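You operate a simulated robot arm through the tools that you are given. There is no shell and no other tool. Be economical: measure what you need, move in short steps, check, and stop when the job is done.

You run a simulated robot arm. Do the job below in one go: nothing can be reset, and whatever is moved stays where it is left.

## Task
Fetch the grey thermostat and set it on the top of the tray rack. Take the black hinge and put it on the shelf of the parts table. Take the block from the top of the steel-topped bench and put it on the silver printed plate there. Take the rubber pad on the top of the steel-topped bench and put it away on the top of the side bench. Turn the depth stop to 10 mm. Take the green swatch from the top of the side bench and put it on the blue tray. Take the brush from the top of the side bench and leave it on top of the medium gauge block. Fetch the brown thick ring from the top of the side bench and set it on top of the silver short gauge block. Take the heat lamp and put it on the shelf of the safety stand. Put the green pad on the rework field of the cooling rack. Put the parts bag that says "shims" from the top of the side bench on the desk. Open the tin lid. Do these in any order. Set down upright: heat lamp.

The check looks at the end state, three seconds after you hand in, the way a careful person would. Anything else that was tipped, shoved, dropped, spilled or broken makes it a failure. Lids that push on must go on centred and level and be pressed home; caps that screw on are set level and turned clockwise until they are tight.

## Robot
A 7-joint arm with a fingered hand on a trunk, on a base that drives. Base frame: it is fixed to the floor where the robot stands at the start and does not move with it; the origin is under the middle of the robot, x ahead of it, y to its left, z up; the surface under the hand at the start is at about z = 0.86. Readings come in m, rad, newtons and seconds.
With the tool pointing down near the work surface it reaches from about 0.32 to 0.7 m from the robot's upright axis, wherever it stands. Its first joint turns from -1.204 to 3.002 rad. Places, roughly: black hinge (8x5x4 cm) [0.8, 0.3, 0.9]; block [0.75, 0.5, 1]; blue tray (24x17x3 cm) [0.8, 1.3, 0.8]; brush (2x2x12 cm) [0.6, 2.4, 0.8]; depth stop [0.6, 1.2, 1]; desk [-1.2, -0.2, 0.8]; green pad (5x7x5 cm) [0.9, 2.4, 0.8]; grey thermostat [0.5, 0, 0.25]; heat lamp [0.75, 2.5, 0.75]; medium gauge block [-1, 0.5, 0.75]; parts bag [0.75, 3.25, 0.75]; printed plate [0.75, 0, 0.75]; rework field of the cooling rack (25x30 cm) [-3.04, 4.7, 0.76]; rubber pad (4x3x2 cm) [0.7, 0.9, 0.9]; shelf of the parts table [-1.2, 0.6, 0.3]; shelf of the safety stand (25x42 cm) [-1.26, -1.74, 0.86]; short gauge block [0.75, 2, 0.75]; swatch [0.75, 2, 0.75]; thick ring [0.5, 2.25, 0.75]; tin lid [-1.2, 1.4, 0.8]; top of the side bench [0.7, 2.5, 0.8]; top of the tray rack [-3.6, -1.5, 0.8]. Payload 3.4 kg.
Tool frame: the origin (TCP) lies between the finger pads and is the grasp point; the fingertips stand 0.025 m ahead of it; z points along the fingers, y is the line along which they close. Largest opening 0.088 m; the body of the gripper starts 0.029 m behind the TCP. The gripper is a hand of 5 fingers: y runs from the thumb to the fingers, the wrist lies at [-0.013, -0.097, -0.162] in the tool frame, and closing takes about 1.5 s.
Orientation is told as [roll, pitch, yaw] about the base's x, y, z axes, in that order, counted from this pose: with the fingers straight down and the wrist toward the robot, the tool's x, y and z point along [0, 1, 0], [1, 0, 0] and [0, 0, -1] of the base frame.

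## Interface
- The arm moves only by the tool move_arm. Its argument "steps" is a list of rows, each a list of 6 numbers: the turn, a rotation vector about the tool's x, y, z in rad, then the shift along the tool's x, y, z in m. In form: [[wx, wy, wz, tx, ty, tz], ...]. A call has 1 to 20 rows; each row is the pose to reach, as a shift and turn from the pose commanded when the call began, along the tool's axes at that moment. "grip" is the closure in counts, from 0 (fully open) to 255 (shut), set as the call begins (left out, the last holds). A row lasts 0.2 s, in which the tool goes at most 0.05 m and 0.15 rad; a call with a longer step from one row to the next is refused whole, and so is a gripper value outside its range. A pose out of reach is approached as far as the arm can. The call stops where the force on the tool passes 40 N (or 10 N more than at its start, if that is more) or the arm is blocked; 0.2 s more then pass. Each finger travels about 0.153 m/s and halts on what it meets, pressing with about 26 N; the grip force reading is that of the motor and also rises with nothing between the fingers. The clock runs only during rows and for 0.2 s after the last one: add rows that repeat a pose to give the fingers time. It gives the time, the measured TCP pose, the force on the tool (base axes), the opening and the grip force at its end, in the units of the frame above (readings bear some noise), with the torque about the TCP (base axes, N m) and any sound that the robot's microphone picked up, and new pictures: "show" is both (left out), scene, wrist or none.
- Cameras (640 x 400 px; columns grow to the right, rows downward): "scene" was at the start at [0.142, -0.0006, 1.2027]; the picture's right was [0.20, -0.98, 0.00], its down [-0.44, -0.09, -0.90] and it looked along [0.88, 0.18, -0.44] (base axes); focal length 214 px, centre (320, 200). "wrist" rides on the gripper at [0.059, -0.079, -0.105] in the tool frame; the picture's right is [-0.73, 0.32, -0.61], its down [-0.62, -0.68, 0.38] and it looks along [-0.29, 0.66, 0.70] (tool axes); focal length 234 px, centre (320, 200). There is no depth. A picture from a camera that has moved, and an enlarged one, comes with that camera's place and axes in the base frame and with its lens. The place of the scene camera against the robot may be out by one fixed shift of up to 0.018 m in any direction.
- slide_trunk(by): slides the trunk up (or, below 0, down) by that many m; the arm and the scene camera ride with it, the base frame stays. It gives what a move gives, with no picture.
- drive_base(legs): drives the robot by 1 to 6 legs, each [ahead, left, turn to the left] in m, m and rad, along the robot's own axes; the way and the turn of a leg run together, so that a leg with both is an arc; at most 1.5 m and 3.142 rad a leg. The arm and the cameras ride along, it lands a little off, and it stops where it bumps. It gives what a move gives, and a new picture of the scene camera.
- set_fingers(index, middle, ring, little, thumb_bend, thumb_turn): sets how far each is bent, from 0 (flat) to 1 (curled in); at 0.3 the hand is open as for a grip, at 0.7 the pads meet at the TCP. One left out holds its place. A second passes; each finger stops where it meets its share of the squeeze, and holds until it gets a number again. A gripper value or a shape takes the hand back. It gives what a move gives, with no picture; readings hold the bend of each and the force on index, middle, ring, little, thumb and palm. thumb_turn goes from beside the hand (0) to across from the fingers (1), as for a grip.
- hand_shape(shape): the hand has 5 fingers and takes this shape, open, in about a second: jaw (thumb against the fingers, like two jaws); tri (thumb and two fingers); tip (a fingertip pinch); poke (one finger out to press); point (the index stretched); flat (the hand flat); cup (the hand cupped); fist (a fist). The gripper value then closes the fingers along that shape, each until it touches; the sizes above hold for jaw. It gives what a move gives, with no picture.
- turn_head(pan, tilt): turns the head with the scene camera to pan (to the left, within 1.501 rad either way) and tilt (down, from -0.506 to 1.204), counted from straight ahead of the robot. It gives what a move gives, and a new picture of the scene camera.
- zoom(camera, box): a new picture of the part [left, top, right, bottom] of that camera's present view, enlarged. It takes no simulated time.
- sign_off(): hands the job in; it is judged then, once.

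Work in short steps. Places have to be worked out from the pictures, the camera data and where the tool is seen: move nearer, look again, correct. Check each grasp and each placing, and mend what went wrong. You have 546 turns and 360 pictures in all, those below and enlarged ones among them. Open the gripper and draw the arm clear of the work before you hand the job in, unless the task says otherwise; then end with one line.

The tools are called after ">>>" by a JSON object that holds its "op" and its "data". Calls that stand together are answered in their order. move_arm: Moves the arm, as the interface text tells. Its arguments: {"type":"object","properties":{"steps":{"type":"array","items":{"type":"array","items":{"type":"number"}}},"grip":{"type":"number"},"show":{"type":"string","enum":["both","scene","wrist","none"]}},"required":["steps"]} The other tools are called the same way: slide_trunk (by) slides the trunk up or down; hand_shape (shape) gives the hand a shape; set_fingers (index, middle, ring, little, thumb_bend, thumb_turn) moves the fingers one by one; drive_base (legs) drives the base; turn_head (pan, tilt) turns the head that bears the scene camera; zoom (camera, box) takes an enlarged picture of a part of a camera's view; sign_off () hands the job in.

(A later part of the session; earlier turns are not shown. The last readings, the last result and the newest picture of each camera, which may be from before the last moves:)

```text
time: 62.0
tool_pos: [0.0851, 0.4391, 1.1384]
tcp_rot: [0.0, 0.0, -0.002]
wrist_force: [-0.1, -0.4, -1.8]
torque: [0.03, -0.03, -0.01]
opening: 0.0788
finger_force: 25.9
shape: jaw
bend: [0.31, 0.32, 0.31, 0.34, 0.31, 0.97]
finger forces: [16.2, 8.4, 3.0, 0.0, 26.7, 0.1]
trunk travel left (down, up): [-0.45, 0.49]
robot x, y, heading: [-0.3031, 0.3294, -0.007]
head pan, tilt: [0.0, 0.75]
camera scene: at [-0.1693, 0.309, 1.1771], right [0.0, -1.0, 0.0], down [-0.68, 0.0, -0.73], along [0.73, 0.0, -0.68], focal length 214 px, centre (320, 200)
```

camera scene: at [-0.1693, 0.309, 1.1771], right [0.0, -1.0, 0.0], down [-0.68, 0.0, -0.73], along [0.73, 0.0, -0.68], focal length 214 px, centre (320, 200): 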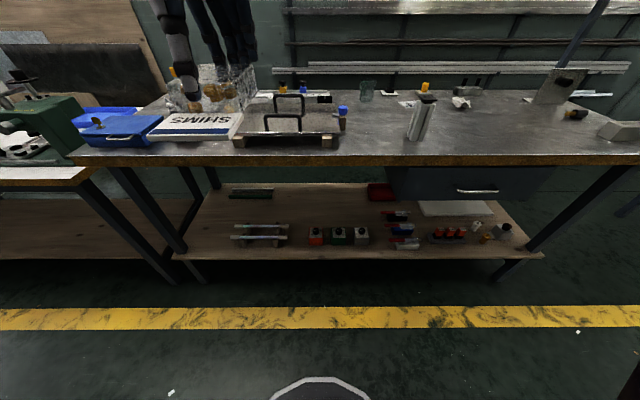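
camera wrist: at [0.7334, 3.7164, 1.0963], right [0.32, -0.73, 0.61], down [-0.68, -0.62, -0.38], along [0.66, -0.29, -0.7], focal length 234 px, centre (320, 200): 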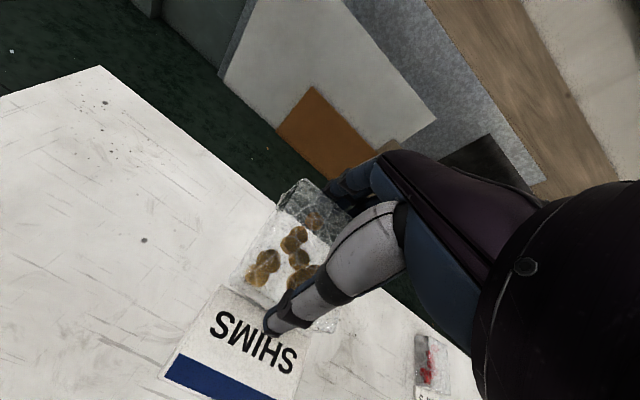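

Next I turn around in the corridor to face the desk side.

>>> {"op": "drive_base", "data": {"legs": [[0.1, 0, 0], [0, 0, 3.14]]}}

>>> {"op": "turn_head", "data": {"pan": -0.8, "tilt": 0.6}}

>>> {"op": "turn_head", "data": {"pan": 0.6, "tilt": 0.6}}

```text
time: 70.5
tool_pos: [-0.59, 0.2073, 1.1376]
tcp_rot: [0.002, 0.0, -3.121]
wrist_force: [0.1, -0.2, -1.2]
torque: [0.0, -0.03, -0.02]
opening: 0.0785
finger_force: 25.7
shape: jaw
bend: [0.31, 0.32, 0.31, 0.34, 0.31, 0.97]
finger forces: [16.0, 8.2, 3.0, 0.0, 26.4, 0.0]
trunk travel left (down, up): [-0.45, 0.49]
robot x, y, heading: [-0.2057, 0.3271, -3.124]
head pan, tilt: [0.0, 0.75]
camera scene: at [-0.3351, 0.3069, 1.1771], right [-0.02, 1.0, 0.0], down [0.68, 0.01, -0.73], along [-0.73, -0.01, -0.68], focal length 214 px, centre (320, 200)
```

scene: 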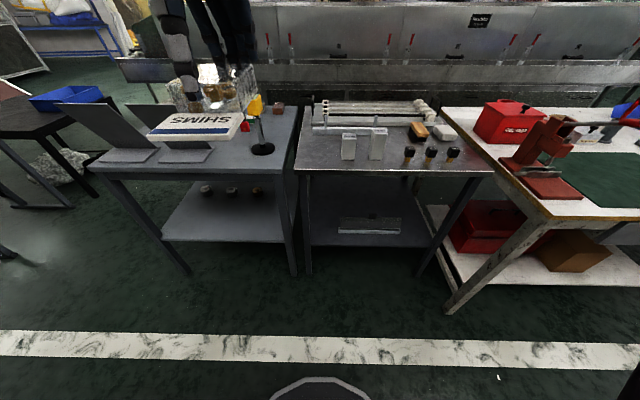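

```text
time: 71.6
tool_pos: [-0.5897, 0.208, 1.139]
tcp_rot: [0.003, -0.001, -3.12]
wrist_force: [0.0, -0.2, -1.3]
torque: [0.01, -0.02, -0.01]
opening: 0.0785
finger_force: 26.1
shape: jaw
bend: [0.31, 0.32, 0.31, 0.34, 0.31, 0.97]
finger forces: [16.0, 8.2, 3.0, 0.0, 26.5, 0.0]
trunk travel left (down, up): [-0.45, 0.49]
robot x, y, heading: [-0.2025, 0.327, -3.123]
head pan, tilt: [-0.799, 0.6]
camera scene: at [-0.3151, 0.3707, 1.1899], right [0.7, 0.71, 0.0], down [0.4, -0.4, -0.82], along [-0.59, 0.58, -0.57], focal length 214 px, centre (320, 200)
```

scene: 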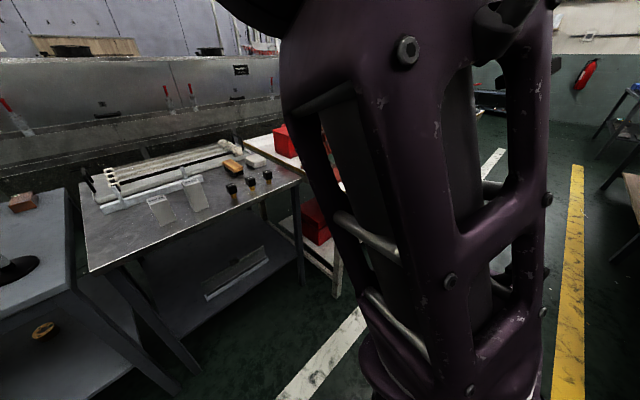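

```text
time: 73.2
tool_pos: [-0.5899, 0.2081, 1.1376]
tcp_rot: [0.001, 0.0, -3.12]
wrist_force: [0.4, -0.6, -1.6]
torque: [-0.01, 0.0, -0.01]
opening: 0.0783
finger_force: 25.6
shape: jaw
bend: [0.31, 0.32, 0.31, 0.34, 0.31, 0.97]
finger forces: [16.0, 8.2, 3.0, 0.1, 26.5, 0.0]
trunk travel left (down, up): [-0.45, 0.49]
robot x, y, heading: [-0.2056, 0.3302, -3.125]
head pan, tilt: [0.6, 0.6]
camera scene: at [-0.3242, 0.2573, 1.19], right [-0.58, 0.81, 0.0], down [0.46, 0.33, -0.82], along [-0.67, -0.48, -0.57], focal length 214 px, centre (320, 200)
```

scene: 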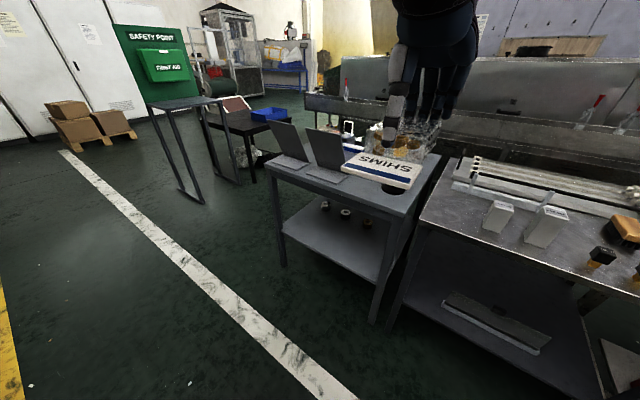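

The desk is at front-left, spanning y≈-0.44..0.2. I'll drive in front of it for a better look at free space.

>>> {"op": "drive_base", "data": {"legs": [[0, 0.55, 0]]}}

>>> {"op": "turn_head", "data": {"pan": 0.0, "tilt": 0.6}}

```text
time: 76.3
tool_pos: [-0.58, -0.336, 1.1379]
tcp_rot: [0.004, 0.001, -3.125]
wrist_force: [-1.1, -0.2, -1.9]
torque: [0.0, -0.01, -0.02]
opening: 0.0785
finger_force: 25.9
shape: jaw
bend: [0.31, 0.32, 0.31, 0.34, 0.31, 0.97]
finger forces: [16.1, 8.1, 3.0, 0.0, 26.5, 0.1]
trunk travel left (down, up): [-0.45, 0.49]
robot x, y, heading: [-0.1921, -0.2207, -3.129]
head pan, tilt: [0.6, 0.6]
camera scene: at [-0.3152, -0.288, 1.1899], right [-0.58, 0.82, 0.0], down [0.46, 0.33, -0.82], along [-0.67, -0.48, -0.57], focal length 214 px, centre (320, 200)
```

scene: 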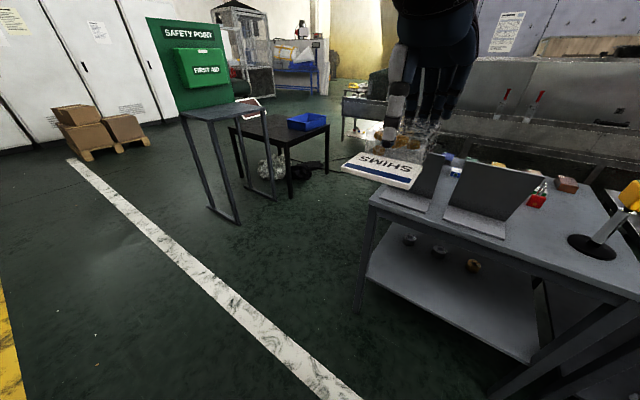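

```text
time: 77.3
tool_pos: [-0.5817, -0.3351, 1.1372]
tcp_rot: [0.002, 0.0, -3.125]
wrist_force: [0.8, -0.1, -1.5]
torque: [-0.03, 0.04, -0.01]
opening: 0.0788
finger_force: 25.8
shape: jaw
bend: [0.31, 0.32, 0.31, 0.34, 0.31, 0.97]
finger forces: [15.9, 8.2, 3.1, 0.0, 26.5, 0.0]
trunk travel left (down, up): [-0.45, 0.49]
robot x, y, heading: [-0.1969, -0.2192, -3.13]
head pan, tilt: [0.0, 0.6]
camera scene: at [-0.3314, -0.2379, 1.19], right [-0.02, 1.0, 0.0], down [0.56, 0.01, -0.82], along [-0.82, -0.01, -0.57], focal length 214 px, centre (320, 200)
```

scene: 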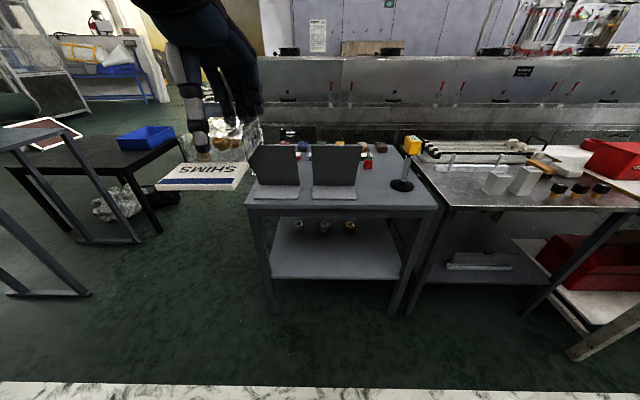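

>>> {"op": "zoom", "data": {"camera": "scene", "box": [230, 110, 450, 230]}}

>>> {"op": "zoom", "data": {"camera": "scene", "box": [400, 120, 640, 290]}}

```text
2.91 times, centred on (340, 170) of scene
camera zoom: at [-0.3314, -0.2379, 1.19], right [-0.02, 1.0, 0.0], down [0.56, 0.01, -0.82], along [-0.82, -0.01, -0.57], focal length 624 px, centre (262, 287)
```

zoom: 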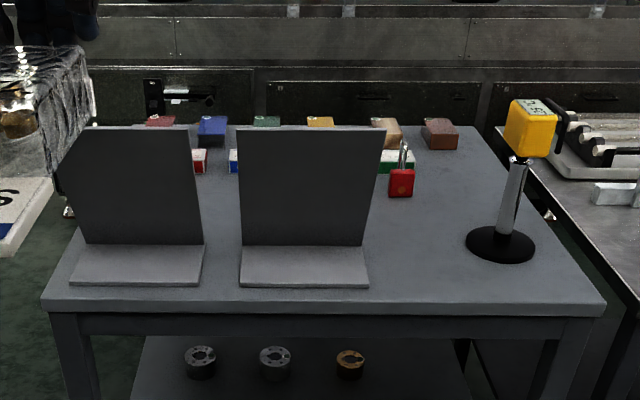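

```text
2.35 times, centred on (520, 205) of scene
camera zoom: at [-0.3314, -0.2379, 1.19], right [-0.02, 1.0, 0.0], down [0.56, 0.01, -0.82], along [-0.82, -0.01, -0.57], focal length 505 px, centre (-151, 188)
```

zoom: 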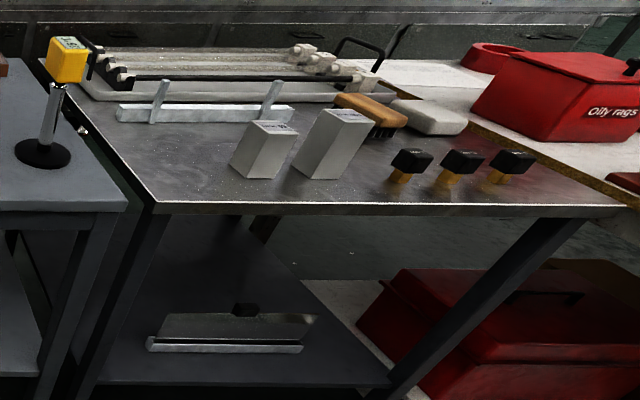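

There's a free gap on the desk between the right bookend and the meter stand at about (-1.03, -0.04), with the desk top at z≈0.74. I drive to face it with the arm side clear.

>>> {"op": "drive_base", "data": {"legs": [[0, -0.22, -0.01], [0.24, 0, 0]]}}

>>> {"op": "zoom", "data": {"camera": "scene", "box": [180, 120, 480, 310]}}

```text
time: 80.3
tool_pos: [-0.8165, -0.1112, 1.1374]
tcp_rot: [0.004, -0.001, -3.136]
wrist_force: [-0.9, 0.2, -1.2]
torque: [-0.04, -0.02, -0.03]
opening: 0.079
finger_force: 26.1
shape: jaw
bend: [0.31, 0.32, 0.31, 0.34, 0.31, 0.97]
finger forces: [15.9, 8.2, 3.0, 0.0, 26.5, 0.0]
trunk travel left (down, up): [-0.45, 0.49]
robot x, y, heading: [-0.4266, 0.0056, -3.138]
head pan, tilt: [0.0, 0.6]
camera scene: at [-0.5659, -0.0174, 1.1899], right [0.0, 1.0, 0.0], down [0.57, 0.0, -0.82], along [-0.82, 0.0, -0.57], focal length 214 px, centre (320, 200)
```

scene: 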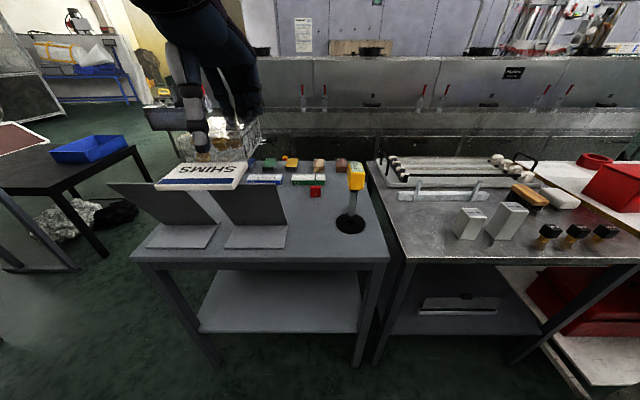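

```text
2.11 times, centred on (330, 215) of scene
camera zoom: at [-0.5659, -0.0174, 1.1899], right [0.0, 1.0, 0.0], down [0.57, 0.0, -0.82], along [-0.82, 0.0, -0.57], focal length 452 px, centre (299, 168)
```

zoom: 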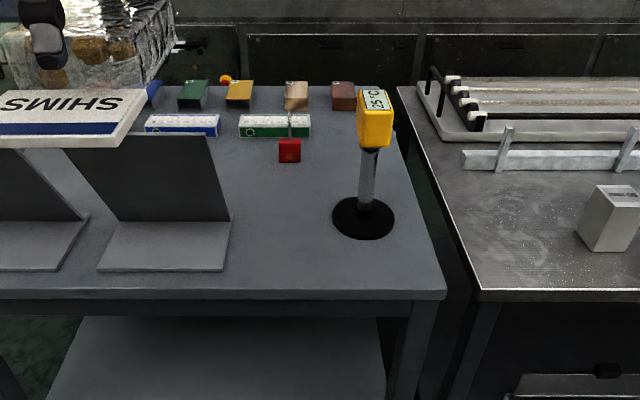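

Gap centre is about (-1.04, -0.043). I move the bag above it at z≈0.95 and look.

>>> {"op": "move_arm", "data": {"steps": [[0, 0, 0, -0.012, 0.04, 0.015], [0, 0, 0, -0.024, 0.08, 0.03], [0, 0, 0, -0.036, 0.12, 0.05], [0, 0, 0, -0.048, 0.16, 0.07], [0, 0, 0, -0.06, 0.19, 0.1], [0, 0, 0, -0.068, 0.22, 0.13], [0, 0, 0, -0.068, 0.225, 0.175]]}}

```text
time: 81.9
tool_pos: [-1.0407, -0.0434, 0.9609]
tcp_rot: [0.001, -0.001, -3.137]
wrist_force: [0.5, -0.2, -1.2]
torque: [0.04, -0.04, 0.01]
opening: 0.0787
finger_force: 26.1
shape: jaw
bend: [0.31, 0.32, 0.31, 0.34, 0.32, 0.97]
finger forces: [16.0, 8.1, 2.9, 0.0, 26.5, 0.0]
trunk travel left (down, up): [-0.45, 0.49]
robot x, y, heading: [-0.4247, 0.0031, -3.137]
head pan, tilt: [0.0, 0.6]
camera scene: at [-0.566, -0.0169, 1.1899], right [0.0, 1.0, 0.0], down [0.57, 0.0, -0.82], along [-0.82, 0.0, -0.57], focal length 214 px, centre (320, 200)
camera wrist: at [-0.9598, -0.1017, 1.068], right [-0.33, 0.73, 0.61], down [0.68, 0.63, -0.38], along [-0.66, 0.29, -0.7], focal length 234 px, centre (320, 200)
```

scene: 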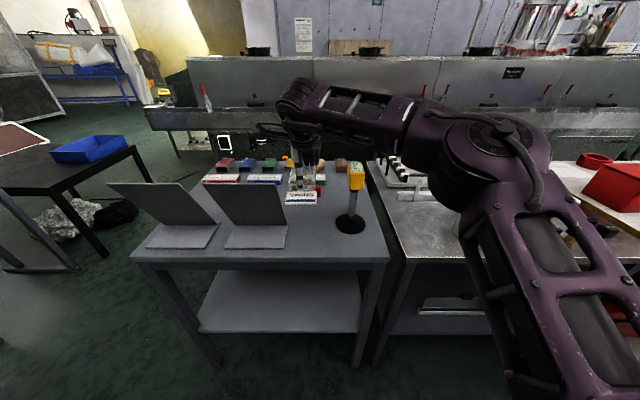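
wrist: 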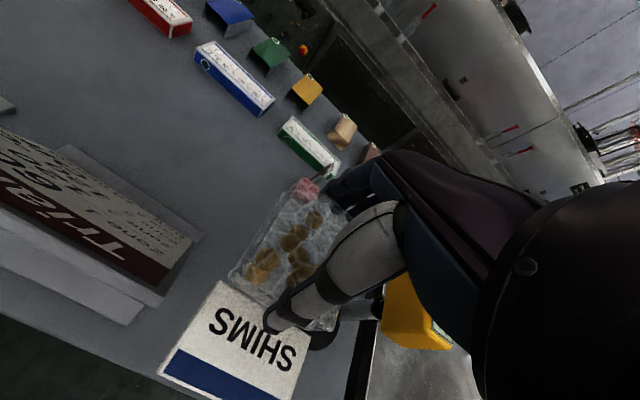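

Clearances look fine: the forearm passes in front of the meter and the camera mount in front of the panel. I lower by 0.15.

>>> {"op": "move_arm", "data": {"steps": [[0, 0, 0, 0, 0.005, 0.04], [0, 0, 0, 0, 0.005, 0.08], [0, 0, 0, 0, 0.005, 0.12], [0, 0, 0, 0, 0.005, 0.155]]}}

```text
time: 82.9
tool_pos: [-1.0468, -0.0474, 0.8065]
tcp_rot: [0.002, 0.001, -3.138]
wrist_force: [-0.8, 0.5, -1.8]
torque: [0.01, 0.0, 0.01]
opening: 0.0783
finger_force: 25.7
shape: jaw
bend: [0.31, 0.32, 0.31, 0.34, 0.32, 0.97]
finger forces: [15.9, 8.1, 3.0, 0.0, 26.5, 0.1]
trunk travel left (down, up): [-0.45, 0.49]
robot x, y, heading: [-0.4269, 0.0013, -3.134]
head pan, tilt: [0.0, 0.6]
camera scene: at [-0.5657, -0.0174, 1.1899], right [0.0, 1.0, 0.0], down [0.57, 0.0, -0.82], along [-0.82, 0.0, -0.57], focal length 214 px, centre (320, 200)
camera wrist: at [-0.9659, -0.105, 0.9139], right [-0.33, 0.73, 0.61], down [0.68, 0.63, -0.38], along [-0.66, 0.29, -0.7], focal length 234 px, centre (320, 200)
```

scene: 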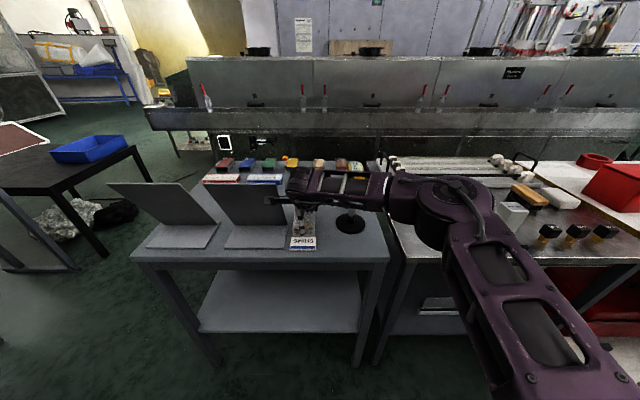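
wrist: 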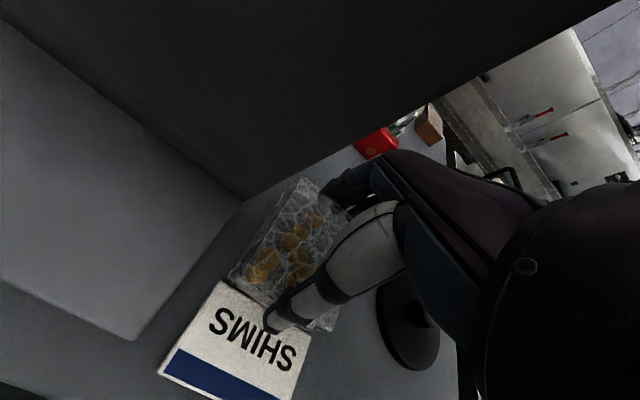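

I continue down slowly until contact.

>>> {"op": "move_arm", "data": {"steps": [[0, 0, 0, 0, 0, 0.01], [0, 0, 0, 0, 0, 0.02], [0, 0, 0, 0, 0, 0.028], [0, 0, 0, 0, 0, 0.034], [0, 0, 0, 0, 0, 0.04]]}}

```text
time: 83.6
tool_pos: [-1.0467, -0.0475, 0.8006]
tcp_rot: [0.011, -0.024, -3.136]
wrist_force: [5.8, 0.1, 21.7]
torque: [0.01, -0.19, 0.03]
opening: 0.0772
finger_force: 26.0
shape: jaw
bend: [0.29, 0.32, 0.3, 0.34, 0.31, 0.97]
finger forces: [15.7, 8.5, 3.4, 0.9, 32.8, 0.0]
trunk travel left (down, up): [-0.45, 0.49]
robot x, y, heading: [-0.4316, 0.0015, -3.139]
head pan, tilt: [0.0, 0.6]
stopped in row 3: the force on the tool passed its limit at 44 N (the readings are from after the stop); the commanded pose is now the measured one
camera scene: at [-0.5609, -0.0167, 1.1907], right [0.0, 1.0, 0.0], down [0.56, 0.0, -0.83], along [-0.83, 0.0, -0.56], focal length 214 px, centre (320, 200)
camera wrist: at [-0.9637, -0.1041, 0.9049], right [-0.31, 0.73, 0.61], down [0.67, 0.62, -0.41], along [-0.68, 0.28, -0.68], focal length 234 px, centre (320, 200)
```

scene: 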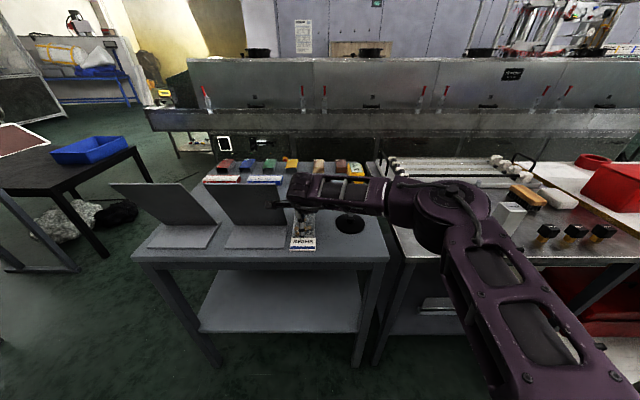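
wrist: 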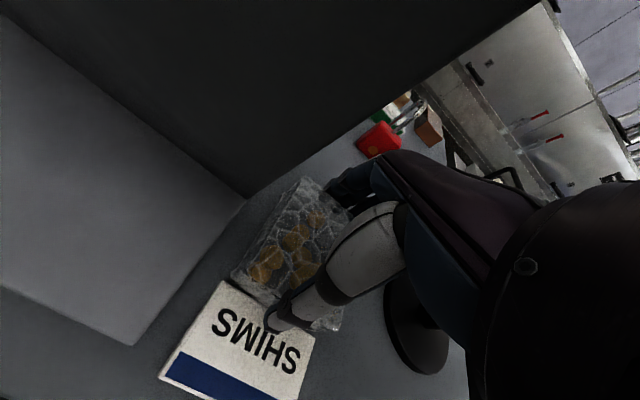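

The bag has touched the desk (TCP z≈0.80). I open the hand and rise, then check.

>>> {"op": "move_arm", "data": {"steps": [[0, 0, 0, 0, 0, -0.003], [0, 0, 0, 0, 0, -0.003], [0, 0, 0, 0, 0, -0.003], [0, 0, 0, 0, 0, -0.003], [0, 0, 0, 0, 0, -0.003]], "grip": 0, "show": "none"}}

>>> {"op": "move_arm", "data": {"steps": [[0, 0, 0, 0, 0, -0.03], [0, 0, 0, 0, 0, -0.07], [0, 0, 0, 0, 0, -0.11], [0, 0, 0, 0, 0, -0.15], [0, 0, 0, 0, -0.04, -0.18], [0, 0, 0, 0, -0.08, -0.2], [0, 0, 0, 0.0, -0.12, -0.23], [0, 0, 0, 0.0, -0.16, -0.26], [0, 0, 0, 0.03, -0.2, -0.28], [0, 0, 0, 0.06, -0.23, -0.3]]}}

```text
time: 84.8
tool_pos: [-1.0483, -0.0477, 0.7972]
tcp_rot: [0.009, -0.015, -3.138]
wrist_force: [0.2, 0.5, 2.6]
torque: [-0.01, -0.03, -0.04]
opening: 0.0881
finger_force: 0.1
shape: jaw
bend: [0.28, 0.3, 0.3, 0.3, 0.27, 0.97]
finger forces: [2.3, 0.0, 0.0, 0.0, 3.1, 0.1]
trunk travel left (down, up): [-0.45, 0.49]
robot x, y, heading: [-0.4296, 0.0002, -3.14]
head pan, tilt: [0.0, 0.6]
```

```text
refused: row 9 steps farther than a row can; nothing moved
```

The index and thumb still touch lightly; I open the fingers a bit wider and then rise.

>>> {"op": "set_fingers", "data": {"index": 0.2, "middle": 0.2, "ring": 0.2, "little": 0.2, "thumb_bend": 0.2}}

>>> {"op": "move_arm", "data": {"steps": [[0, 0, 0, 0, 0, -0.03], [0, 0, 0, 0, 0, -0.07], [0, 0, 0, 0, 0, -0.11], [0, 0, 0, 0, 0, -0.15], [0, 0, 0, 0, -0.03, -0.18], [0, 0, 0, 0, -0.07, -0.2], [0, 0, 0, 0.0, -0.11, -0.22], [0, 0, 0, 0.0, -0.15, -0.24], [0, 0, 0, 0.03, -0.18, -0.26], [0, 0, 0, 0.06, -0.21, -0.28]]}}

```text
time: 85.8
tool_pos: [-1.0483, -0.0471, 0.7976]
tcp_rot: [0.005, -0.017, -3.137]
wrist_force: [-1.3, -0.1, 0.1]
torque: [-0.03, -0.05, -0.01]
opening: 0.103
finger_force: 0.0
shape: fingers
bend: [0.2, 0.2, 0.2, 0.2, 0.2, 0.97]
finger forces: [0.0, 0.1, 0.1, 0.0, 0.1, 0.0]
trunk travel left (down, up): [-0.45, 0.49]
robot x, y, heading: [-0.4327, -0.0003, -3.136]
head pan, tilt: [0.0, 0.6]
```

```text
time: 88.0
tool_pos: [-0.8344, -0.1045, 1.0724]
tcp_rot: [0.008, -0.017, -3.138]
wrist_force: [0.2, 0.1, 0.0]
torque: [-0.02, 0.01, -0.03]
opening: 0.1032
finger_force: 0.0
shape: fingers
bend: [0.2, 0.2, 0.2, 0.2, 0.2, 0.97]
finger forces: [0.0, 0.0, 0.0, 0.0, 0.0, 0.1]
trunk travel left (down, up): [-0.45, 0.49]
robot x, y, heading: [-0.425, 0.0082, -3.138]
head pan, tilt: [0.0, 0.6]
camera scene: at [-0.5636, -0.0183, 1.1901], right [0.0, 1.0, 0.0], down [0.56, 0.0, -0.83], along [-0.83, 0.0, -0.56], focal length 214 px, centre (320, 200)
camera wrist: at [-0.7523, -0.1612, 1.1777], right [-0.32, 0.73, 0.61], down [0.67, 0.62, -0.4], along [-0.67, 0.28, -0.69], focal length 234 px, centre (320, 200)
```

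scene: 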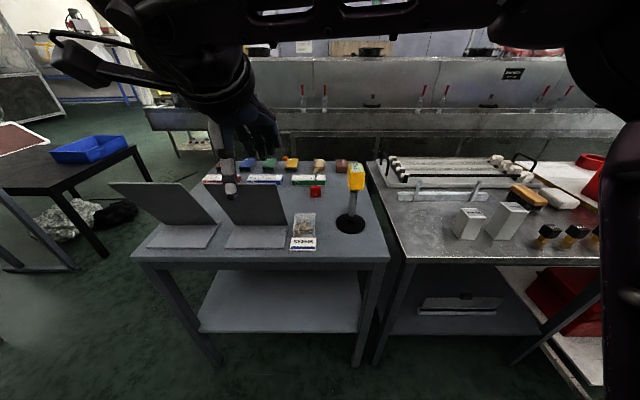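
wrist: 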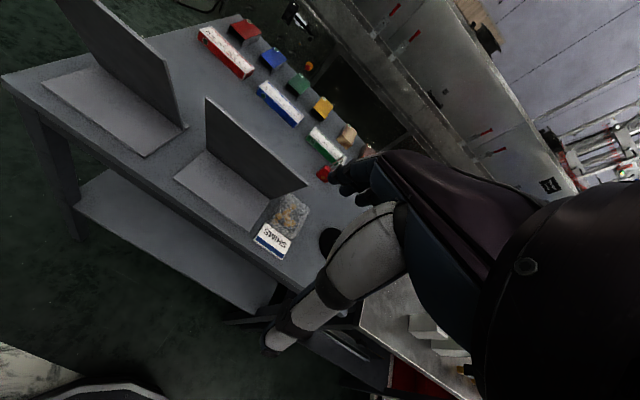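

Shims bag is placed. While here, I enlarge the gauge blocks on the parts table, then drive right toward the white table with the tin.

>>> {"op": "zoom", "data": {"camera": "scene", "box": [400, 180, 600, 320]}}

>>> {"op": "move_arm", "data": {"steps": [[0, 0, 0, 0.0, -0.03, -0.03], [0, 0, 0, 0.0, -0.05, -0.06]], "grip": 0, "show": "none"}}

>>> {"op": "drive_base", "data": {"legs": [[-0.15, 0, 0], [0, -0.7, 0]]}}

>>> {"op": "drive_base", "data": {"legs": [[0, -0.75, 0]]}}

```text
2.86 times, centred on (500, 250) of scene
camera zoom: at [-0.5636, -0.0183, 1.1901], right [0.0, 1.0, 0.0], down [0.56, 0.0, -0.83], along [-0.83, 0.0, -0.56], focal length 613 px, centre (-194, 57)
```

zoom: 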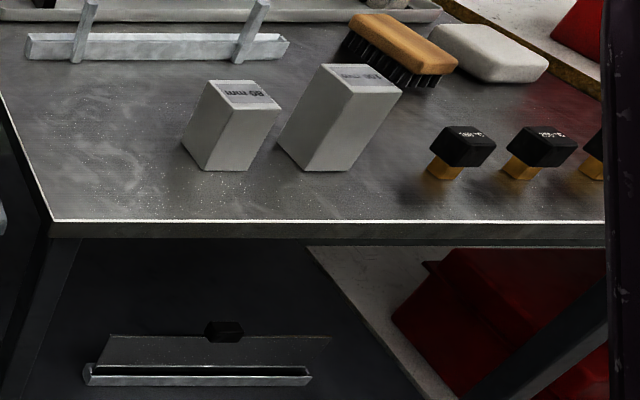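

```text
time: 88.6
tool_pos: [-0.7854, -0.1005, 1.132]
tcp_rot: [0.007, -0.016, -3.136]
wrist_force: [-0.4, 0.6, -1.7]
torque: [0.01, -0.03, -0.04]
opening: 0.0881
finger_force: 0.1
shape: jaw
bend: [0.3, 0.3, 0.3, 0.3, 0.3, 0.97]
finger forces: [0.0, 0.0, 0.0, 0.0, 0.0, 0.0]
trunk travel left (down, up): [-0.45, 0.49]
robot x, y, heading: [-0.4268, 0.0048, -3.139]
head pan, tilt: [0.0, 0.6]
```

```text
time: 93.5
tool_pos: [-0.6349, 0.6141, 1.1309]
tcp_rot: [0.007, -0.015, 3.134]
wrist_force: [-0.1, 0.6, -0.7]
torque: [0.02, 0.0, -0.03]
opening: 0.0881
finger_force: 0.1
shape: jaw
bend: [0.3, 0.3, 0.3, 0.3, 0.3, 0.97]
finger forces: [0.1, 0.0, 0.0, 0.0, 0.0, 0.0]
trunk travel left (down, up): [-0.45, 0.49]
robot x, y, heading: [-0.275, 0.7109, 3.13]
head pan, tilt: [0.0, 0.6]
camera scene: at [-0.412, 0.6949, 1.19], right [0.01, 1.0, 0.0], down [0.56, -0.01, -0.83], along [-0.83, 0.01, -0.56], focal length 214 px, centre (320, 200)
```

scene: 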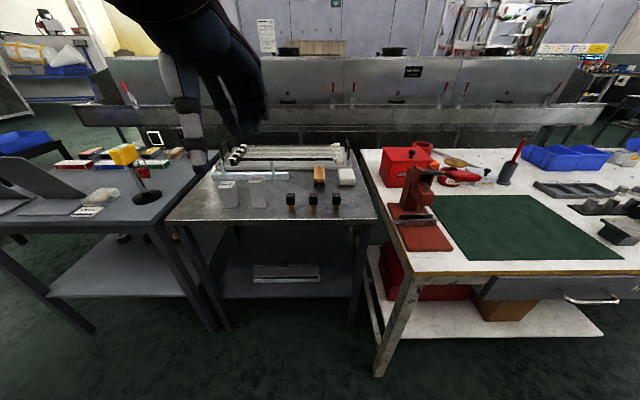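

```text
time: 97.5
tool_pos: [-0.6294, 1.3503, 1.1319]
tcp_rot: [0.007, -0.017, -3.14]
wrist_force: [0.6, 1.1, -0.5]
torque: [0.0, 0.01, 0.01]
opening: 0.088
finger_force: 0.0
shape: jaw
bend: [0.3, 0.3, 0.3, 0.3, 0.3, 0.97]
finger forces: [0.1, 0.0, 0.0, 0.0, 0.0, 0.0]
trunk travel left (down, up): [-0.45, 0.49]
robot x, y, heading: [-0.2739, 1.4525, 3.142]
head pan, tilt: [0.0, 0.6]
camera scene: at [-0.408, 1.4334, 1.19], right [0.0, 1.0, 0.0], down [0.56, 0.0, -0.83], along [-0.83, 0.0, -0.56], focal length 214 px, centre (320, 200)
```

scene: 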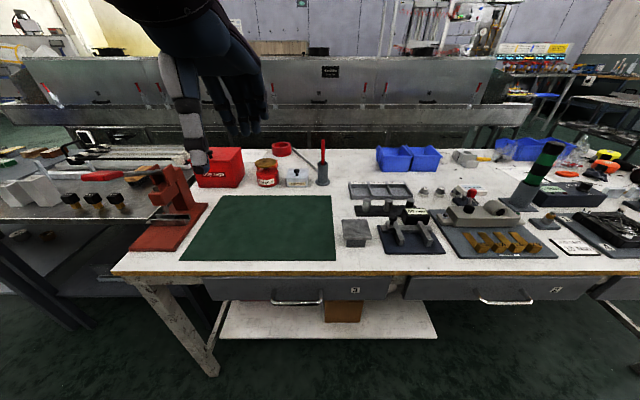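

I enlarge the tin region.

>>> {"op": "zoom", "data": {"camera": "scene", "box": [180, 125, 380, 225]}}

>>> {"op": "zoom", "data": {"camera": "scene", "box": [330, 130, 640, 270]}}

```text
3.20 times, centred on (280, 175) of scene
camera zoom: at [-0.408, 1.4334, 1.19], right [0.0, 1.0, 0.0], down [0.56, 0.0, -0.83], along [-0.83, 0.0, -0.56], focal length 686 px, centre (448, 280)
```

zoom: 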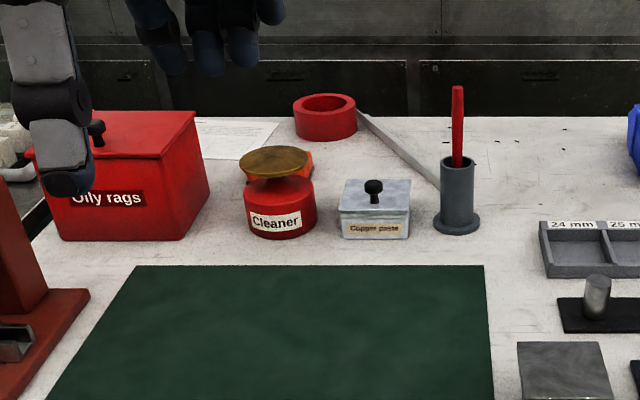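

```text
2.06 times, centred on (485, 200) of scene
camera zoom: at [-0.408, 1.4334, 1.19], right [0.0, 1.0, 0.0], down [0.56, 0.0, -0.83], along [-0.83, 0.0, -0.56], focal length 443 px, centre (-21, 200)
```

zoom: 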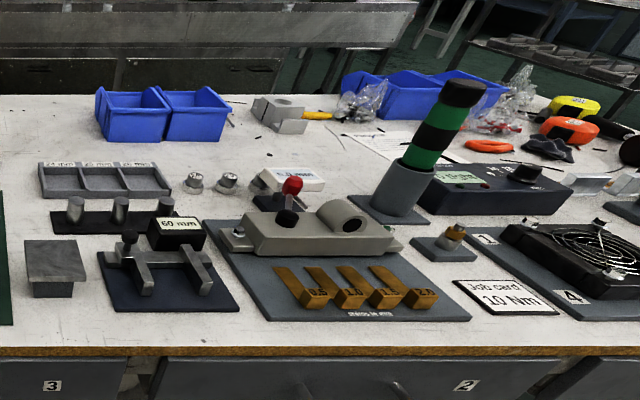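

The "Copper paste" tin with a black lid knob is at about (-1.1, 1.35). I drive nearer and bring the hand above it for a wrist view.

>>> {"op": "drive_base", "data": {"legs": [[0.17, 0, 0]]}}

>>> {"op": "move_arm", "data": {"steps": [[0, 0, 0, 0, 0.045, 0], [0, 0, 0, 0, 0.09, 0.0], [0, 0, 0, 0, 0.13, 0.02], [0, 0, 0, 0, 0.16, 0.05], [0, 0, 0, 0, 0.19, 0.08]]}}

```text
time: 98.9
tool_pos: [-0.7983, 1.3499, 1.131]
tcp_rot: [0.006, -0.014, -3.137]
wrist_force: [0.0, -0.4, 0.1]
torque: [-0.02, 0.0, -0.03]
opening: 0.088
finger_force: 0.1
shape: jaw
bend: [0.3, 0.3, 0.3, 0.3, 0.3, 0.97]
finger forces: [0.0, 0.1, 0.1, 0.0, 0.0, 0.1]
trunk travel left (down, up): [-0.45, 0.49]
robot x, y, heading: [-0.442, 1.4505, -3.145]
head pan, tilt: [0.0, 0.6]
camera scene: at [-0.577, 1.4328, 1.1899], right [0.0, 1.0, 0.0], down [0.57, 0.0, -0.82], along [-0.82, 0.0, -0.57], focal length 214 px, centre (320, 200)
```

scene: 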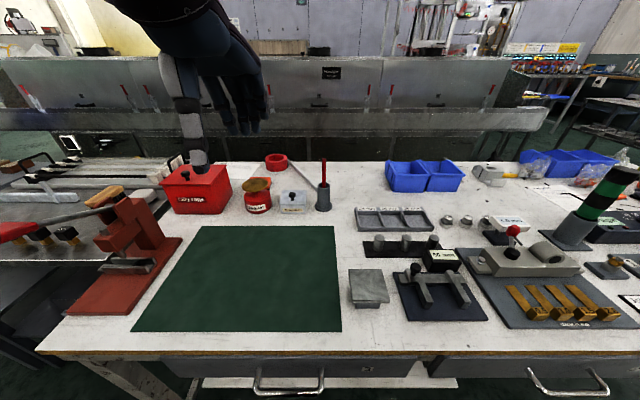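

```text
time: 100.1
tool_pos: [-0.9894, 1.3455, 1.0542]
tcp_rot: [0.006, -0.015, -3.138]
wrist_force: [0.4, 0.5, 0.3]
torque: [0.01, -0.03, 0.0]
opening: 0.0882
finger_force: 0.0
shape: jaw
bend: [0.3, 0.3, 0.3, 0.3, 0.3, 0.97]
finger forces: [0.0, 0.0, 0.0, 0.0, 0.0, 0.0]
trunk travel left (down, up): [-0.45, 0.49]
robot x, y, heading: [-0.4405, 1.4527, -3.14]
head pan, tilt: [0.0, 0.6]
camera scene: at [-0.5776, 1.4327, 1.1898], right [0.0, 1.0, 0.0], down [0.57, 0.0, -0.82], along [-0.82, 0.0, -0.57], focal length 214 px, centre (320, 200)
camera wrist: at [-0.9073, 1.2886, 1.1582], right [-0.32, 0.73, 0.61], down [0.67, 0.62, -0.4], along [-0.67, 0.28, -0.69], focal length 234 px, centre (320, 200)
```

scene: 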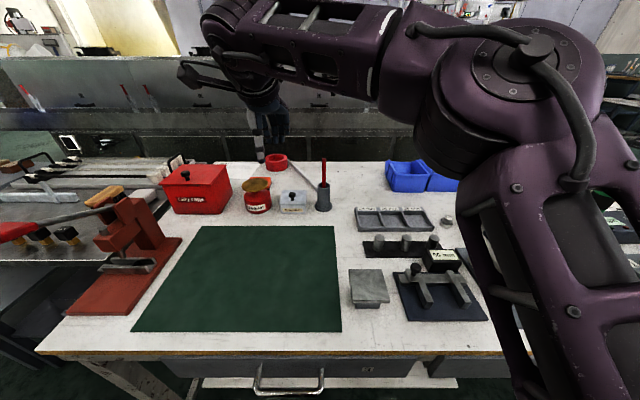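
wrist: 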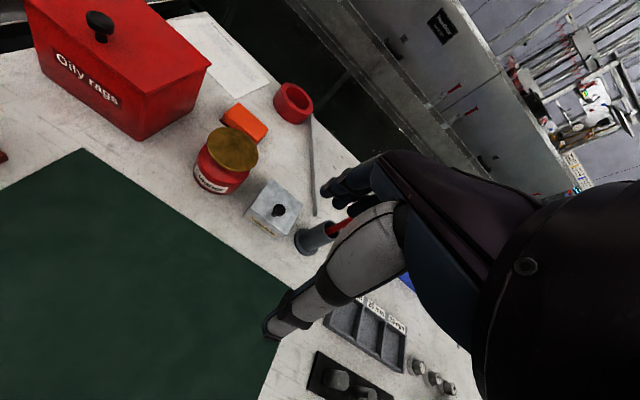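

I enlarge the tin in the wrist view to find its hinge.

>>> {"op": "zoom", "data": {"camera": "wrist", "box": [220, 160, 340, 260]}}

>>> {"op": "zoom", "data": {"camera": "scene", "box": [230, 150, 350, 230]}}

```text
4.00 times, centred on (280, 210) of wrist
camera zoom: at [-0.9073, 1.2886, 1.1582], right [-0.32, 0.73, 0.61], down [0.67, 0.62, -0.4], along [-0.67, 0.28, -0.69], focal length 937 px, centre (480, 160)
```

zoom: 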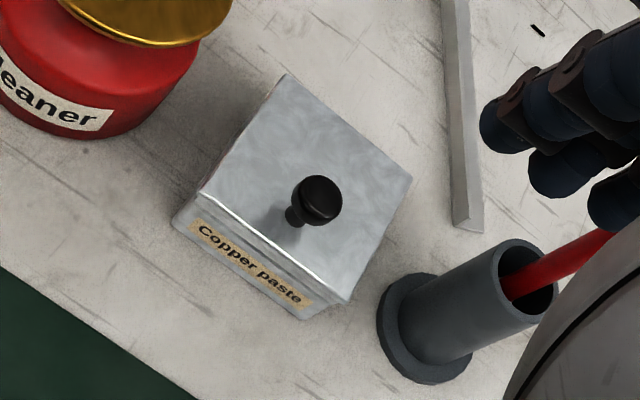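

```text
5.00 times, centred on (290, 190) of scene
camera zoom: at [-0.5776, 1.4327, 1.1898], right [0.0, 1.0, 0.0], down [0.57, 0.0, -0.82], along [-0.82, 0.0, -0.57], focal length 1072 px, centre (470, 250)
```

zoom: 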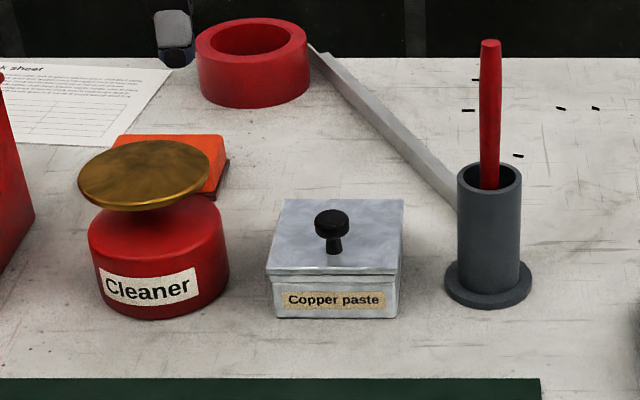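

I change to a fingertip pinch and move closer above the knob.

>>> {"op": "hand_shape", "data": {"shape": "tip"}}

>>> {"op": "move_arm", "data": {"steps": [[0, 0, 0, 0, 0.045, 0.01], [0, 0, 0, 0, 0.09, 0.03], [0, 0, 0, -0.005, 0.13, 0.055], [0, 0, 0, -0.01, 0.14, 0.1], [0, 0, 0, -0.01, 0.15, 0.13]]}}

```text
time: 101.0
tool_pos: [-0.9881, 1.3465, 1.0545]
tcp_rot: [0.007, -0.015, -3.138]
wrist_force: [-0.2, 0.0, -0.3]
torque: [0.02, -0.02, 0.01]
opening: 0.0879
finger_force: 0.0
shape: tip
bend: [0.3, 0.98, 0.99, 0.99, 0.3, 0.97]
finger forces: [0.0, 0.0, 0.0, 0.0, 0.0, 0.1]
trunk travel left (down, up): [-0.45, 0.49]
robot x, y, heading: [-0.4418, 1.4501, -3.141]
head pan, tilt: [0.0, 0.6]
```

```text
time: 102.2
tool_pos: [-1.1183, 1.3719, 0.933]
tcp_rot: [0.007, -0.018, -3.137]
wrist_force: [0.5, -0.8, 0.0]
torque: [0.01, 0.0, -0.02]
opening: 0.0879
finger_force: 0.0
shape: tip
bend: [0.3, 0.98, 0.99, 0.99, 0.3, 0.97]
finger forces: [0.0, 0.0, 0.1, 0.0, 0.0, 0.0]
out of reach, approached as far as the arm can: row 2, 3, 4, 5
trunk travel left (down, up): [-0.45, 0.49]
robot x, y, heading: [-0.4342, 1.4524, -3.137]
head pan, tilt: [0.0, 0.6]
camera scene: at [-0.5751, 1.4322, 1.1901], right [0.0, 1.0, 0.0], down [0.56, 0.0, -0.83], along [-0.83, 0.0, -0.56], focal length 214 px, centre (320, 200)
camera wrist: at [-1.0355, 1.3144, 1.0387], right [-0.32, 0.73, 0.61], down [0.67, 0.62, -0.4], along [-0.67, 0.28, -0.69], focal length 234 px, centre (320, 200)
```

scene: 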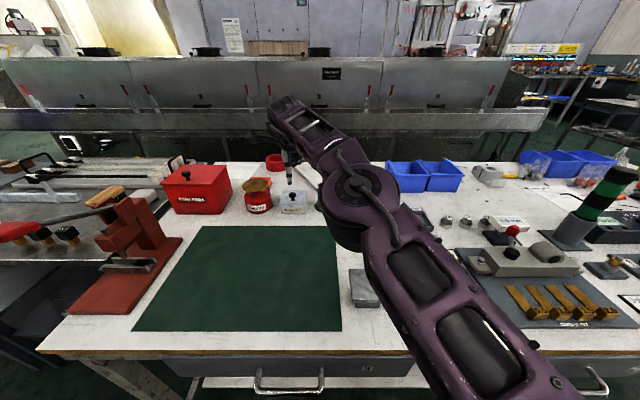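
wrist: 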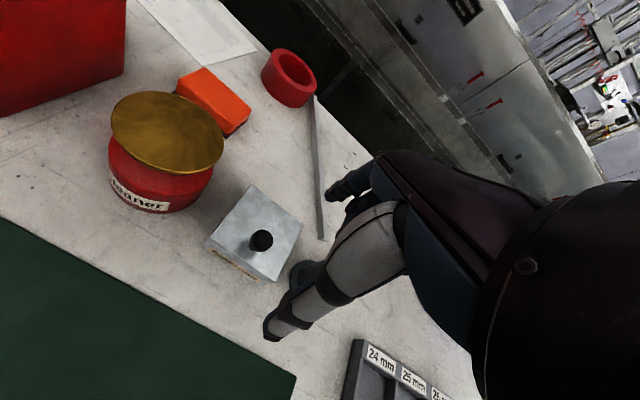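

The knob is at about (-1.148, 1.362, 0.82), slightly out of reach. I drive 6 cm closer.

>>> {"op": "drive_base", "data": {"legs": [[0.07, 0, 0]]}}

>>> {"op": "move_arm", "data": {"steps": [[0, 0, 0, 0, -0.01, 0], [0, 0, 0, 0, -0.02, 0.03]], "show": "wrist"}}

```text
time: 103.2
tool_pos: [-1.1874, 1.3725, 0.9333]
tcp_rot: [0.006, -0.014, -3.138]
wrist_force: [0.3, -0.1, -0.3]
torque: [0.01, -0.01, 0.05]
opening: 0.0879
finger_force: 0.1
shape: tip
bend: [0.3, 0.98, 0.99, 0.99, 0.3, 0.97]
finger forces: [0.1, 0.0, 0.0, 0.0, 0.0, 0.0]
trunk travel left (down, up): [-0.45, 0.49]
robot x, y, heading: [-0.5128, 1.4499, -3.141]
head pan, tilt: [0.0, 0.6]
camera scene: at [-0.6458, 1.4326, 1.1898], right [0.0, 1.0, 0.0], down [0.57, 0.0, -0.82], along [-0.82, 0.0, -0.57], focal length 214 px, centre (320, 200)
```

scene: 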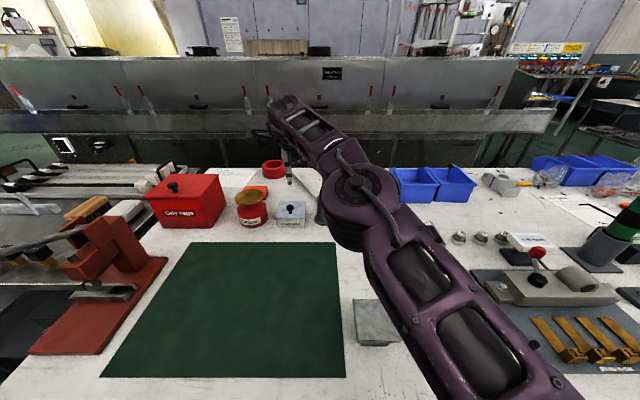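

```text
time: 103.8
tool_pos: [-1.1651, 1.3725, 0.9022]
tcp_rot: [0.007, -0.015, -3.14]
wrist_force: [0.2, 0.3, -0.3]
torque: [-0.01, 0.01, 0.0]
opening: 0.088
finger_force: 0.0
shape: tip
bend: [0.3, 0.98, 0.99, 0.99, 0.3, 0.97]
finger forces: [0.0, 0.0, 0.1, 0.0, 0.0, 0.0]
trunk travel left (down, up): [-0.45, 0.49]
robot x, y, heading: [-0.5104, 1.4555, -3.136]
head pan, tilt: [0.0, 0.6]
camera wrist: at [-1.0831, 1.3153, 1.0079], right [-0.32, 0.73, 0.61], down [0.67, 0.62, -0.4], along [-0.67, 0.28, -0.69], focal length 234 px, centre (320, 200)
```

wrist: 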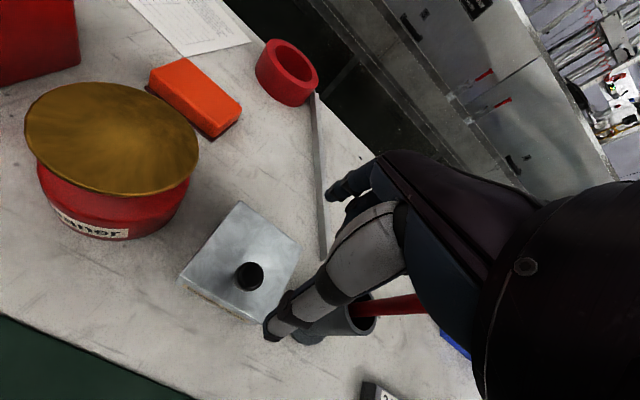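

The knob estimate holds at (-1.149, 1.364, 0.82). I descend onto it, open.

>>> {"op": "move_arm", "data": {"steps": [[0, 0, 0, 0.009, -0.016, 0.025], [0, 0, 0, 0.009, -0.016, 0.05], [0, 0, 0, 0.009, -0.016, 0.075]]}}

>>> {"op": "zoom", "data": {"camera": "scene", "box": [230, 150, 350, 230]}}

```text
time: 104.6
tool_pos: [-1.1528, 1.3603, 0.8294]
tcp_rot: [0.008, -0.016, -3.137]
wrist_force: [0.9, -1.0, 0.7]
torque: [0.01, -0.02, -0.01]
opening: 0.0878
finger_force: 0.0
shape: tip
bend: [0.3, 0.98, 0.99, 0.99, 0.3, 0.97]
finger forces: [0.0, 0.0, 0.0, 0.0, 0.1, 0.1]
trunk travel left (down, up): [-0.45, 0.49]
robot x, y, heading: [-0.507, 1.4518, -3.137]
head pan, tilt: [0.0, 0.6]
camera scene: at [-0.645, 1.4326, 1.19], right [0.0, 1.0, 0.0], down [0.57, 0.0, -0.82], along [-0.82, 0.0, -0.57], focal length 214 px, centre (320, 200)
camera wrist: at [-1.0702, 1.304, 0.934], right [-0.32, 0.73, 0.61], down [0.67, 0.62, -0.4], along [-0.67, 0.28, -0.69], focal length 234 px, centre (320, 200)
```

scene: 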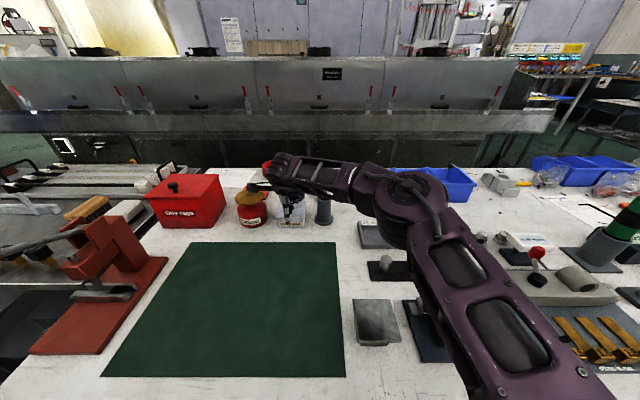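
wrist: 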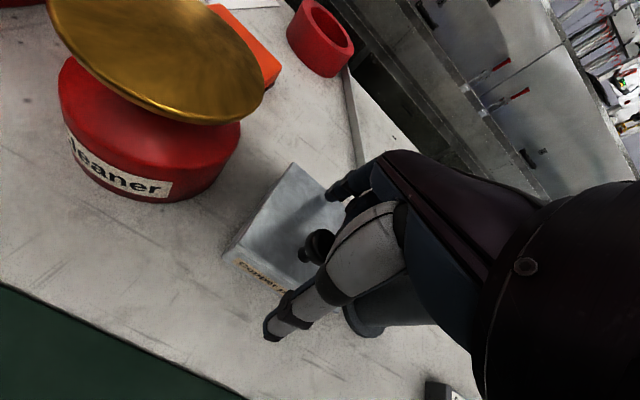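

```text
5.00 times, centred on (290, 190) of scene
camera zoom: at [-0.645, 1.4326, 1.19], right [0.0, 1.0, 0.0], down [0.57, 0.0, -0.82], along [-0.82, 0.0, -0.57], focal length 1072 px, centre (470, 250)
```

zoom: 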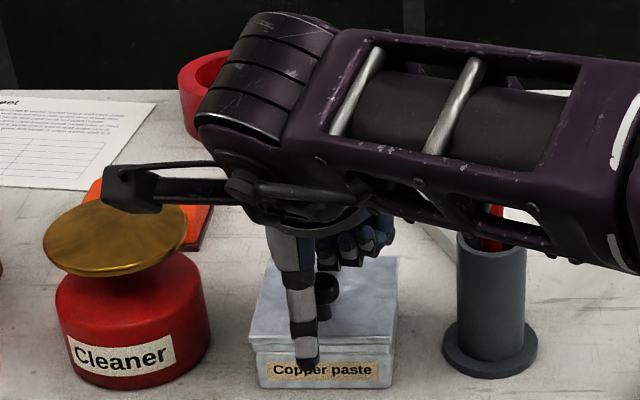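

The knob sits almost at the TCP. I shift 4 mm and pinch.

>>> {"op": "move_arm", "data": {"steps": [[0, 0, 0, -0.004, 0.0, 0.003], [0, 0, 0, -0.004, 0.0, 0.003], [0, 0, 0, -0.004, 0.0, 0.003], [0, 0, 0, -0.004, 0.0, 0.003], [0, 0, 0, -0.004, 0.0, 0.003], [0, 0, 0, -0.004, 0.0, 0.003], [0, 0, 0, -0.004, 0.0, 0.003], [0, 0, 0, -0.004, 0.0, 0.003]], "grip": 255, "show": "wrist"}}

>>> {"op": "zoom", "data": {"camera": "scene", "box": [230, 150, 350, 230]}}

```text
time: 106.4
tool_pos: [-1.1496, 1.3662, 0.8286]
tcp_rot: [0.006, -0.017, -3.137]
wrist_force: [11.6, -3.8, 7.5]
torque: [-0.02, -0.79, -0.2]
opening: 0.0063
finger_force: 26.2
shape: tip
bend: [0.74, 1.0, 1.0, 1.0, 0.62, 1.0]
finger forces: [20.5, 0.0, 0.0, 0.0, 32.6, 0.0]
trunk travel left (down, up): [-0.45, 0.49]
robot x, y, heading: [-0.5073, 1.4524, -3.14]
head pan, tilt: [0.0, 0.6]
camera wrist: at [-1.0678, 1.3083, 0.9336], right [-0.31, 0.73, 0.61], down [0.67, 0.62, -0.4], along [-0.67, 0.28, -0.69], focal length 234 px, centre (320, 200)
```

wrist: 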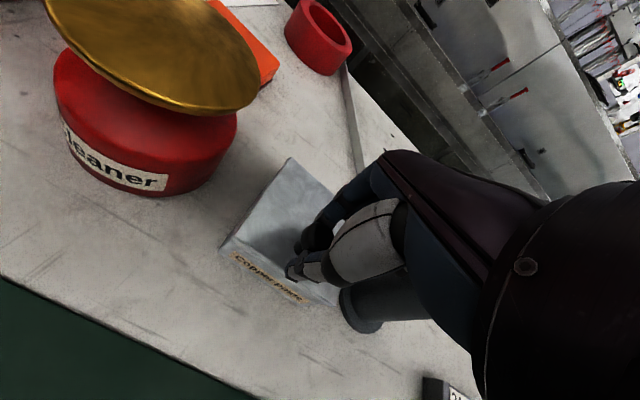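

```text
5.00 times, centred on (290, 190) of scene
camera zoom: at [-0.6413, 1.432, 1.1904], right [0.0, 1.0, 0.0], down [0.56, 0.0, -0.83], along [-0.83, 0.0, -0.56], focal length 1072 px, centre (470, 250)
```

zoom: 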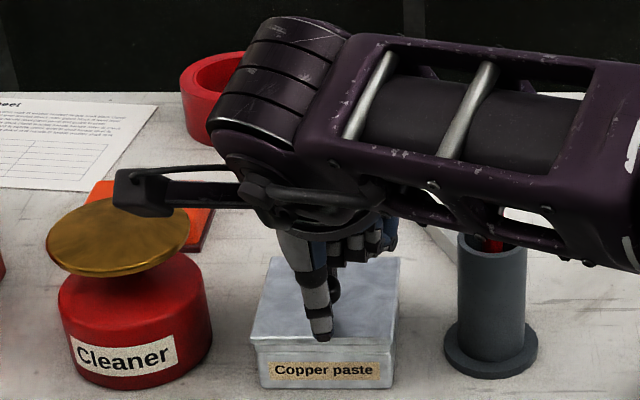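

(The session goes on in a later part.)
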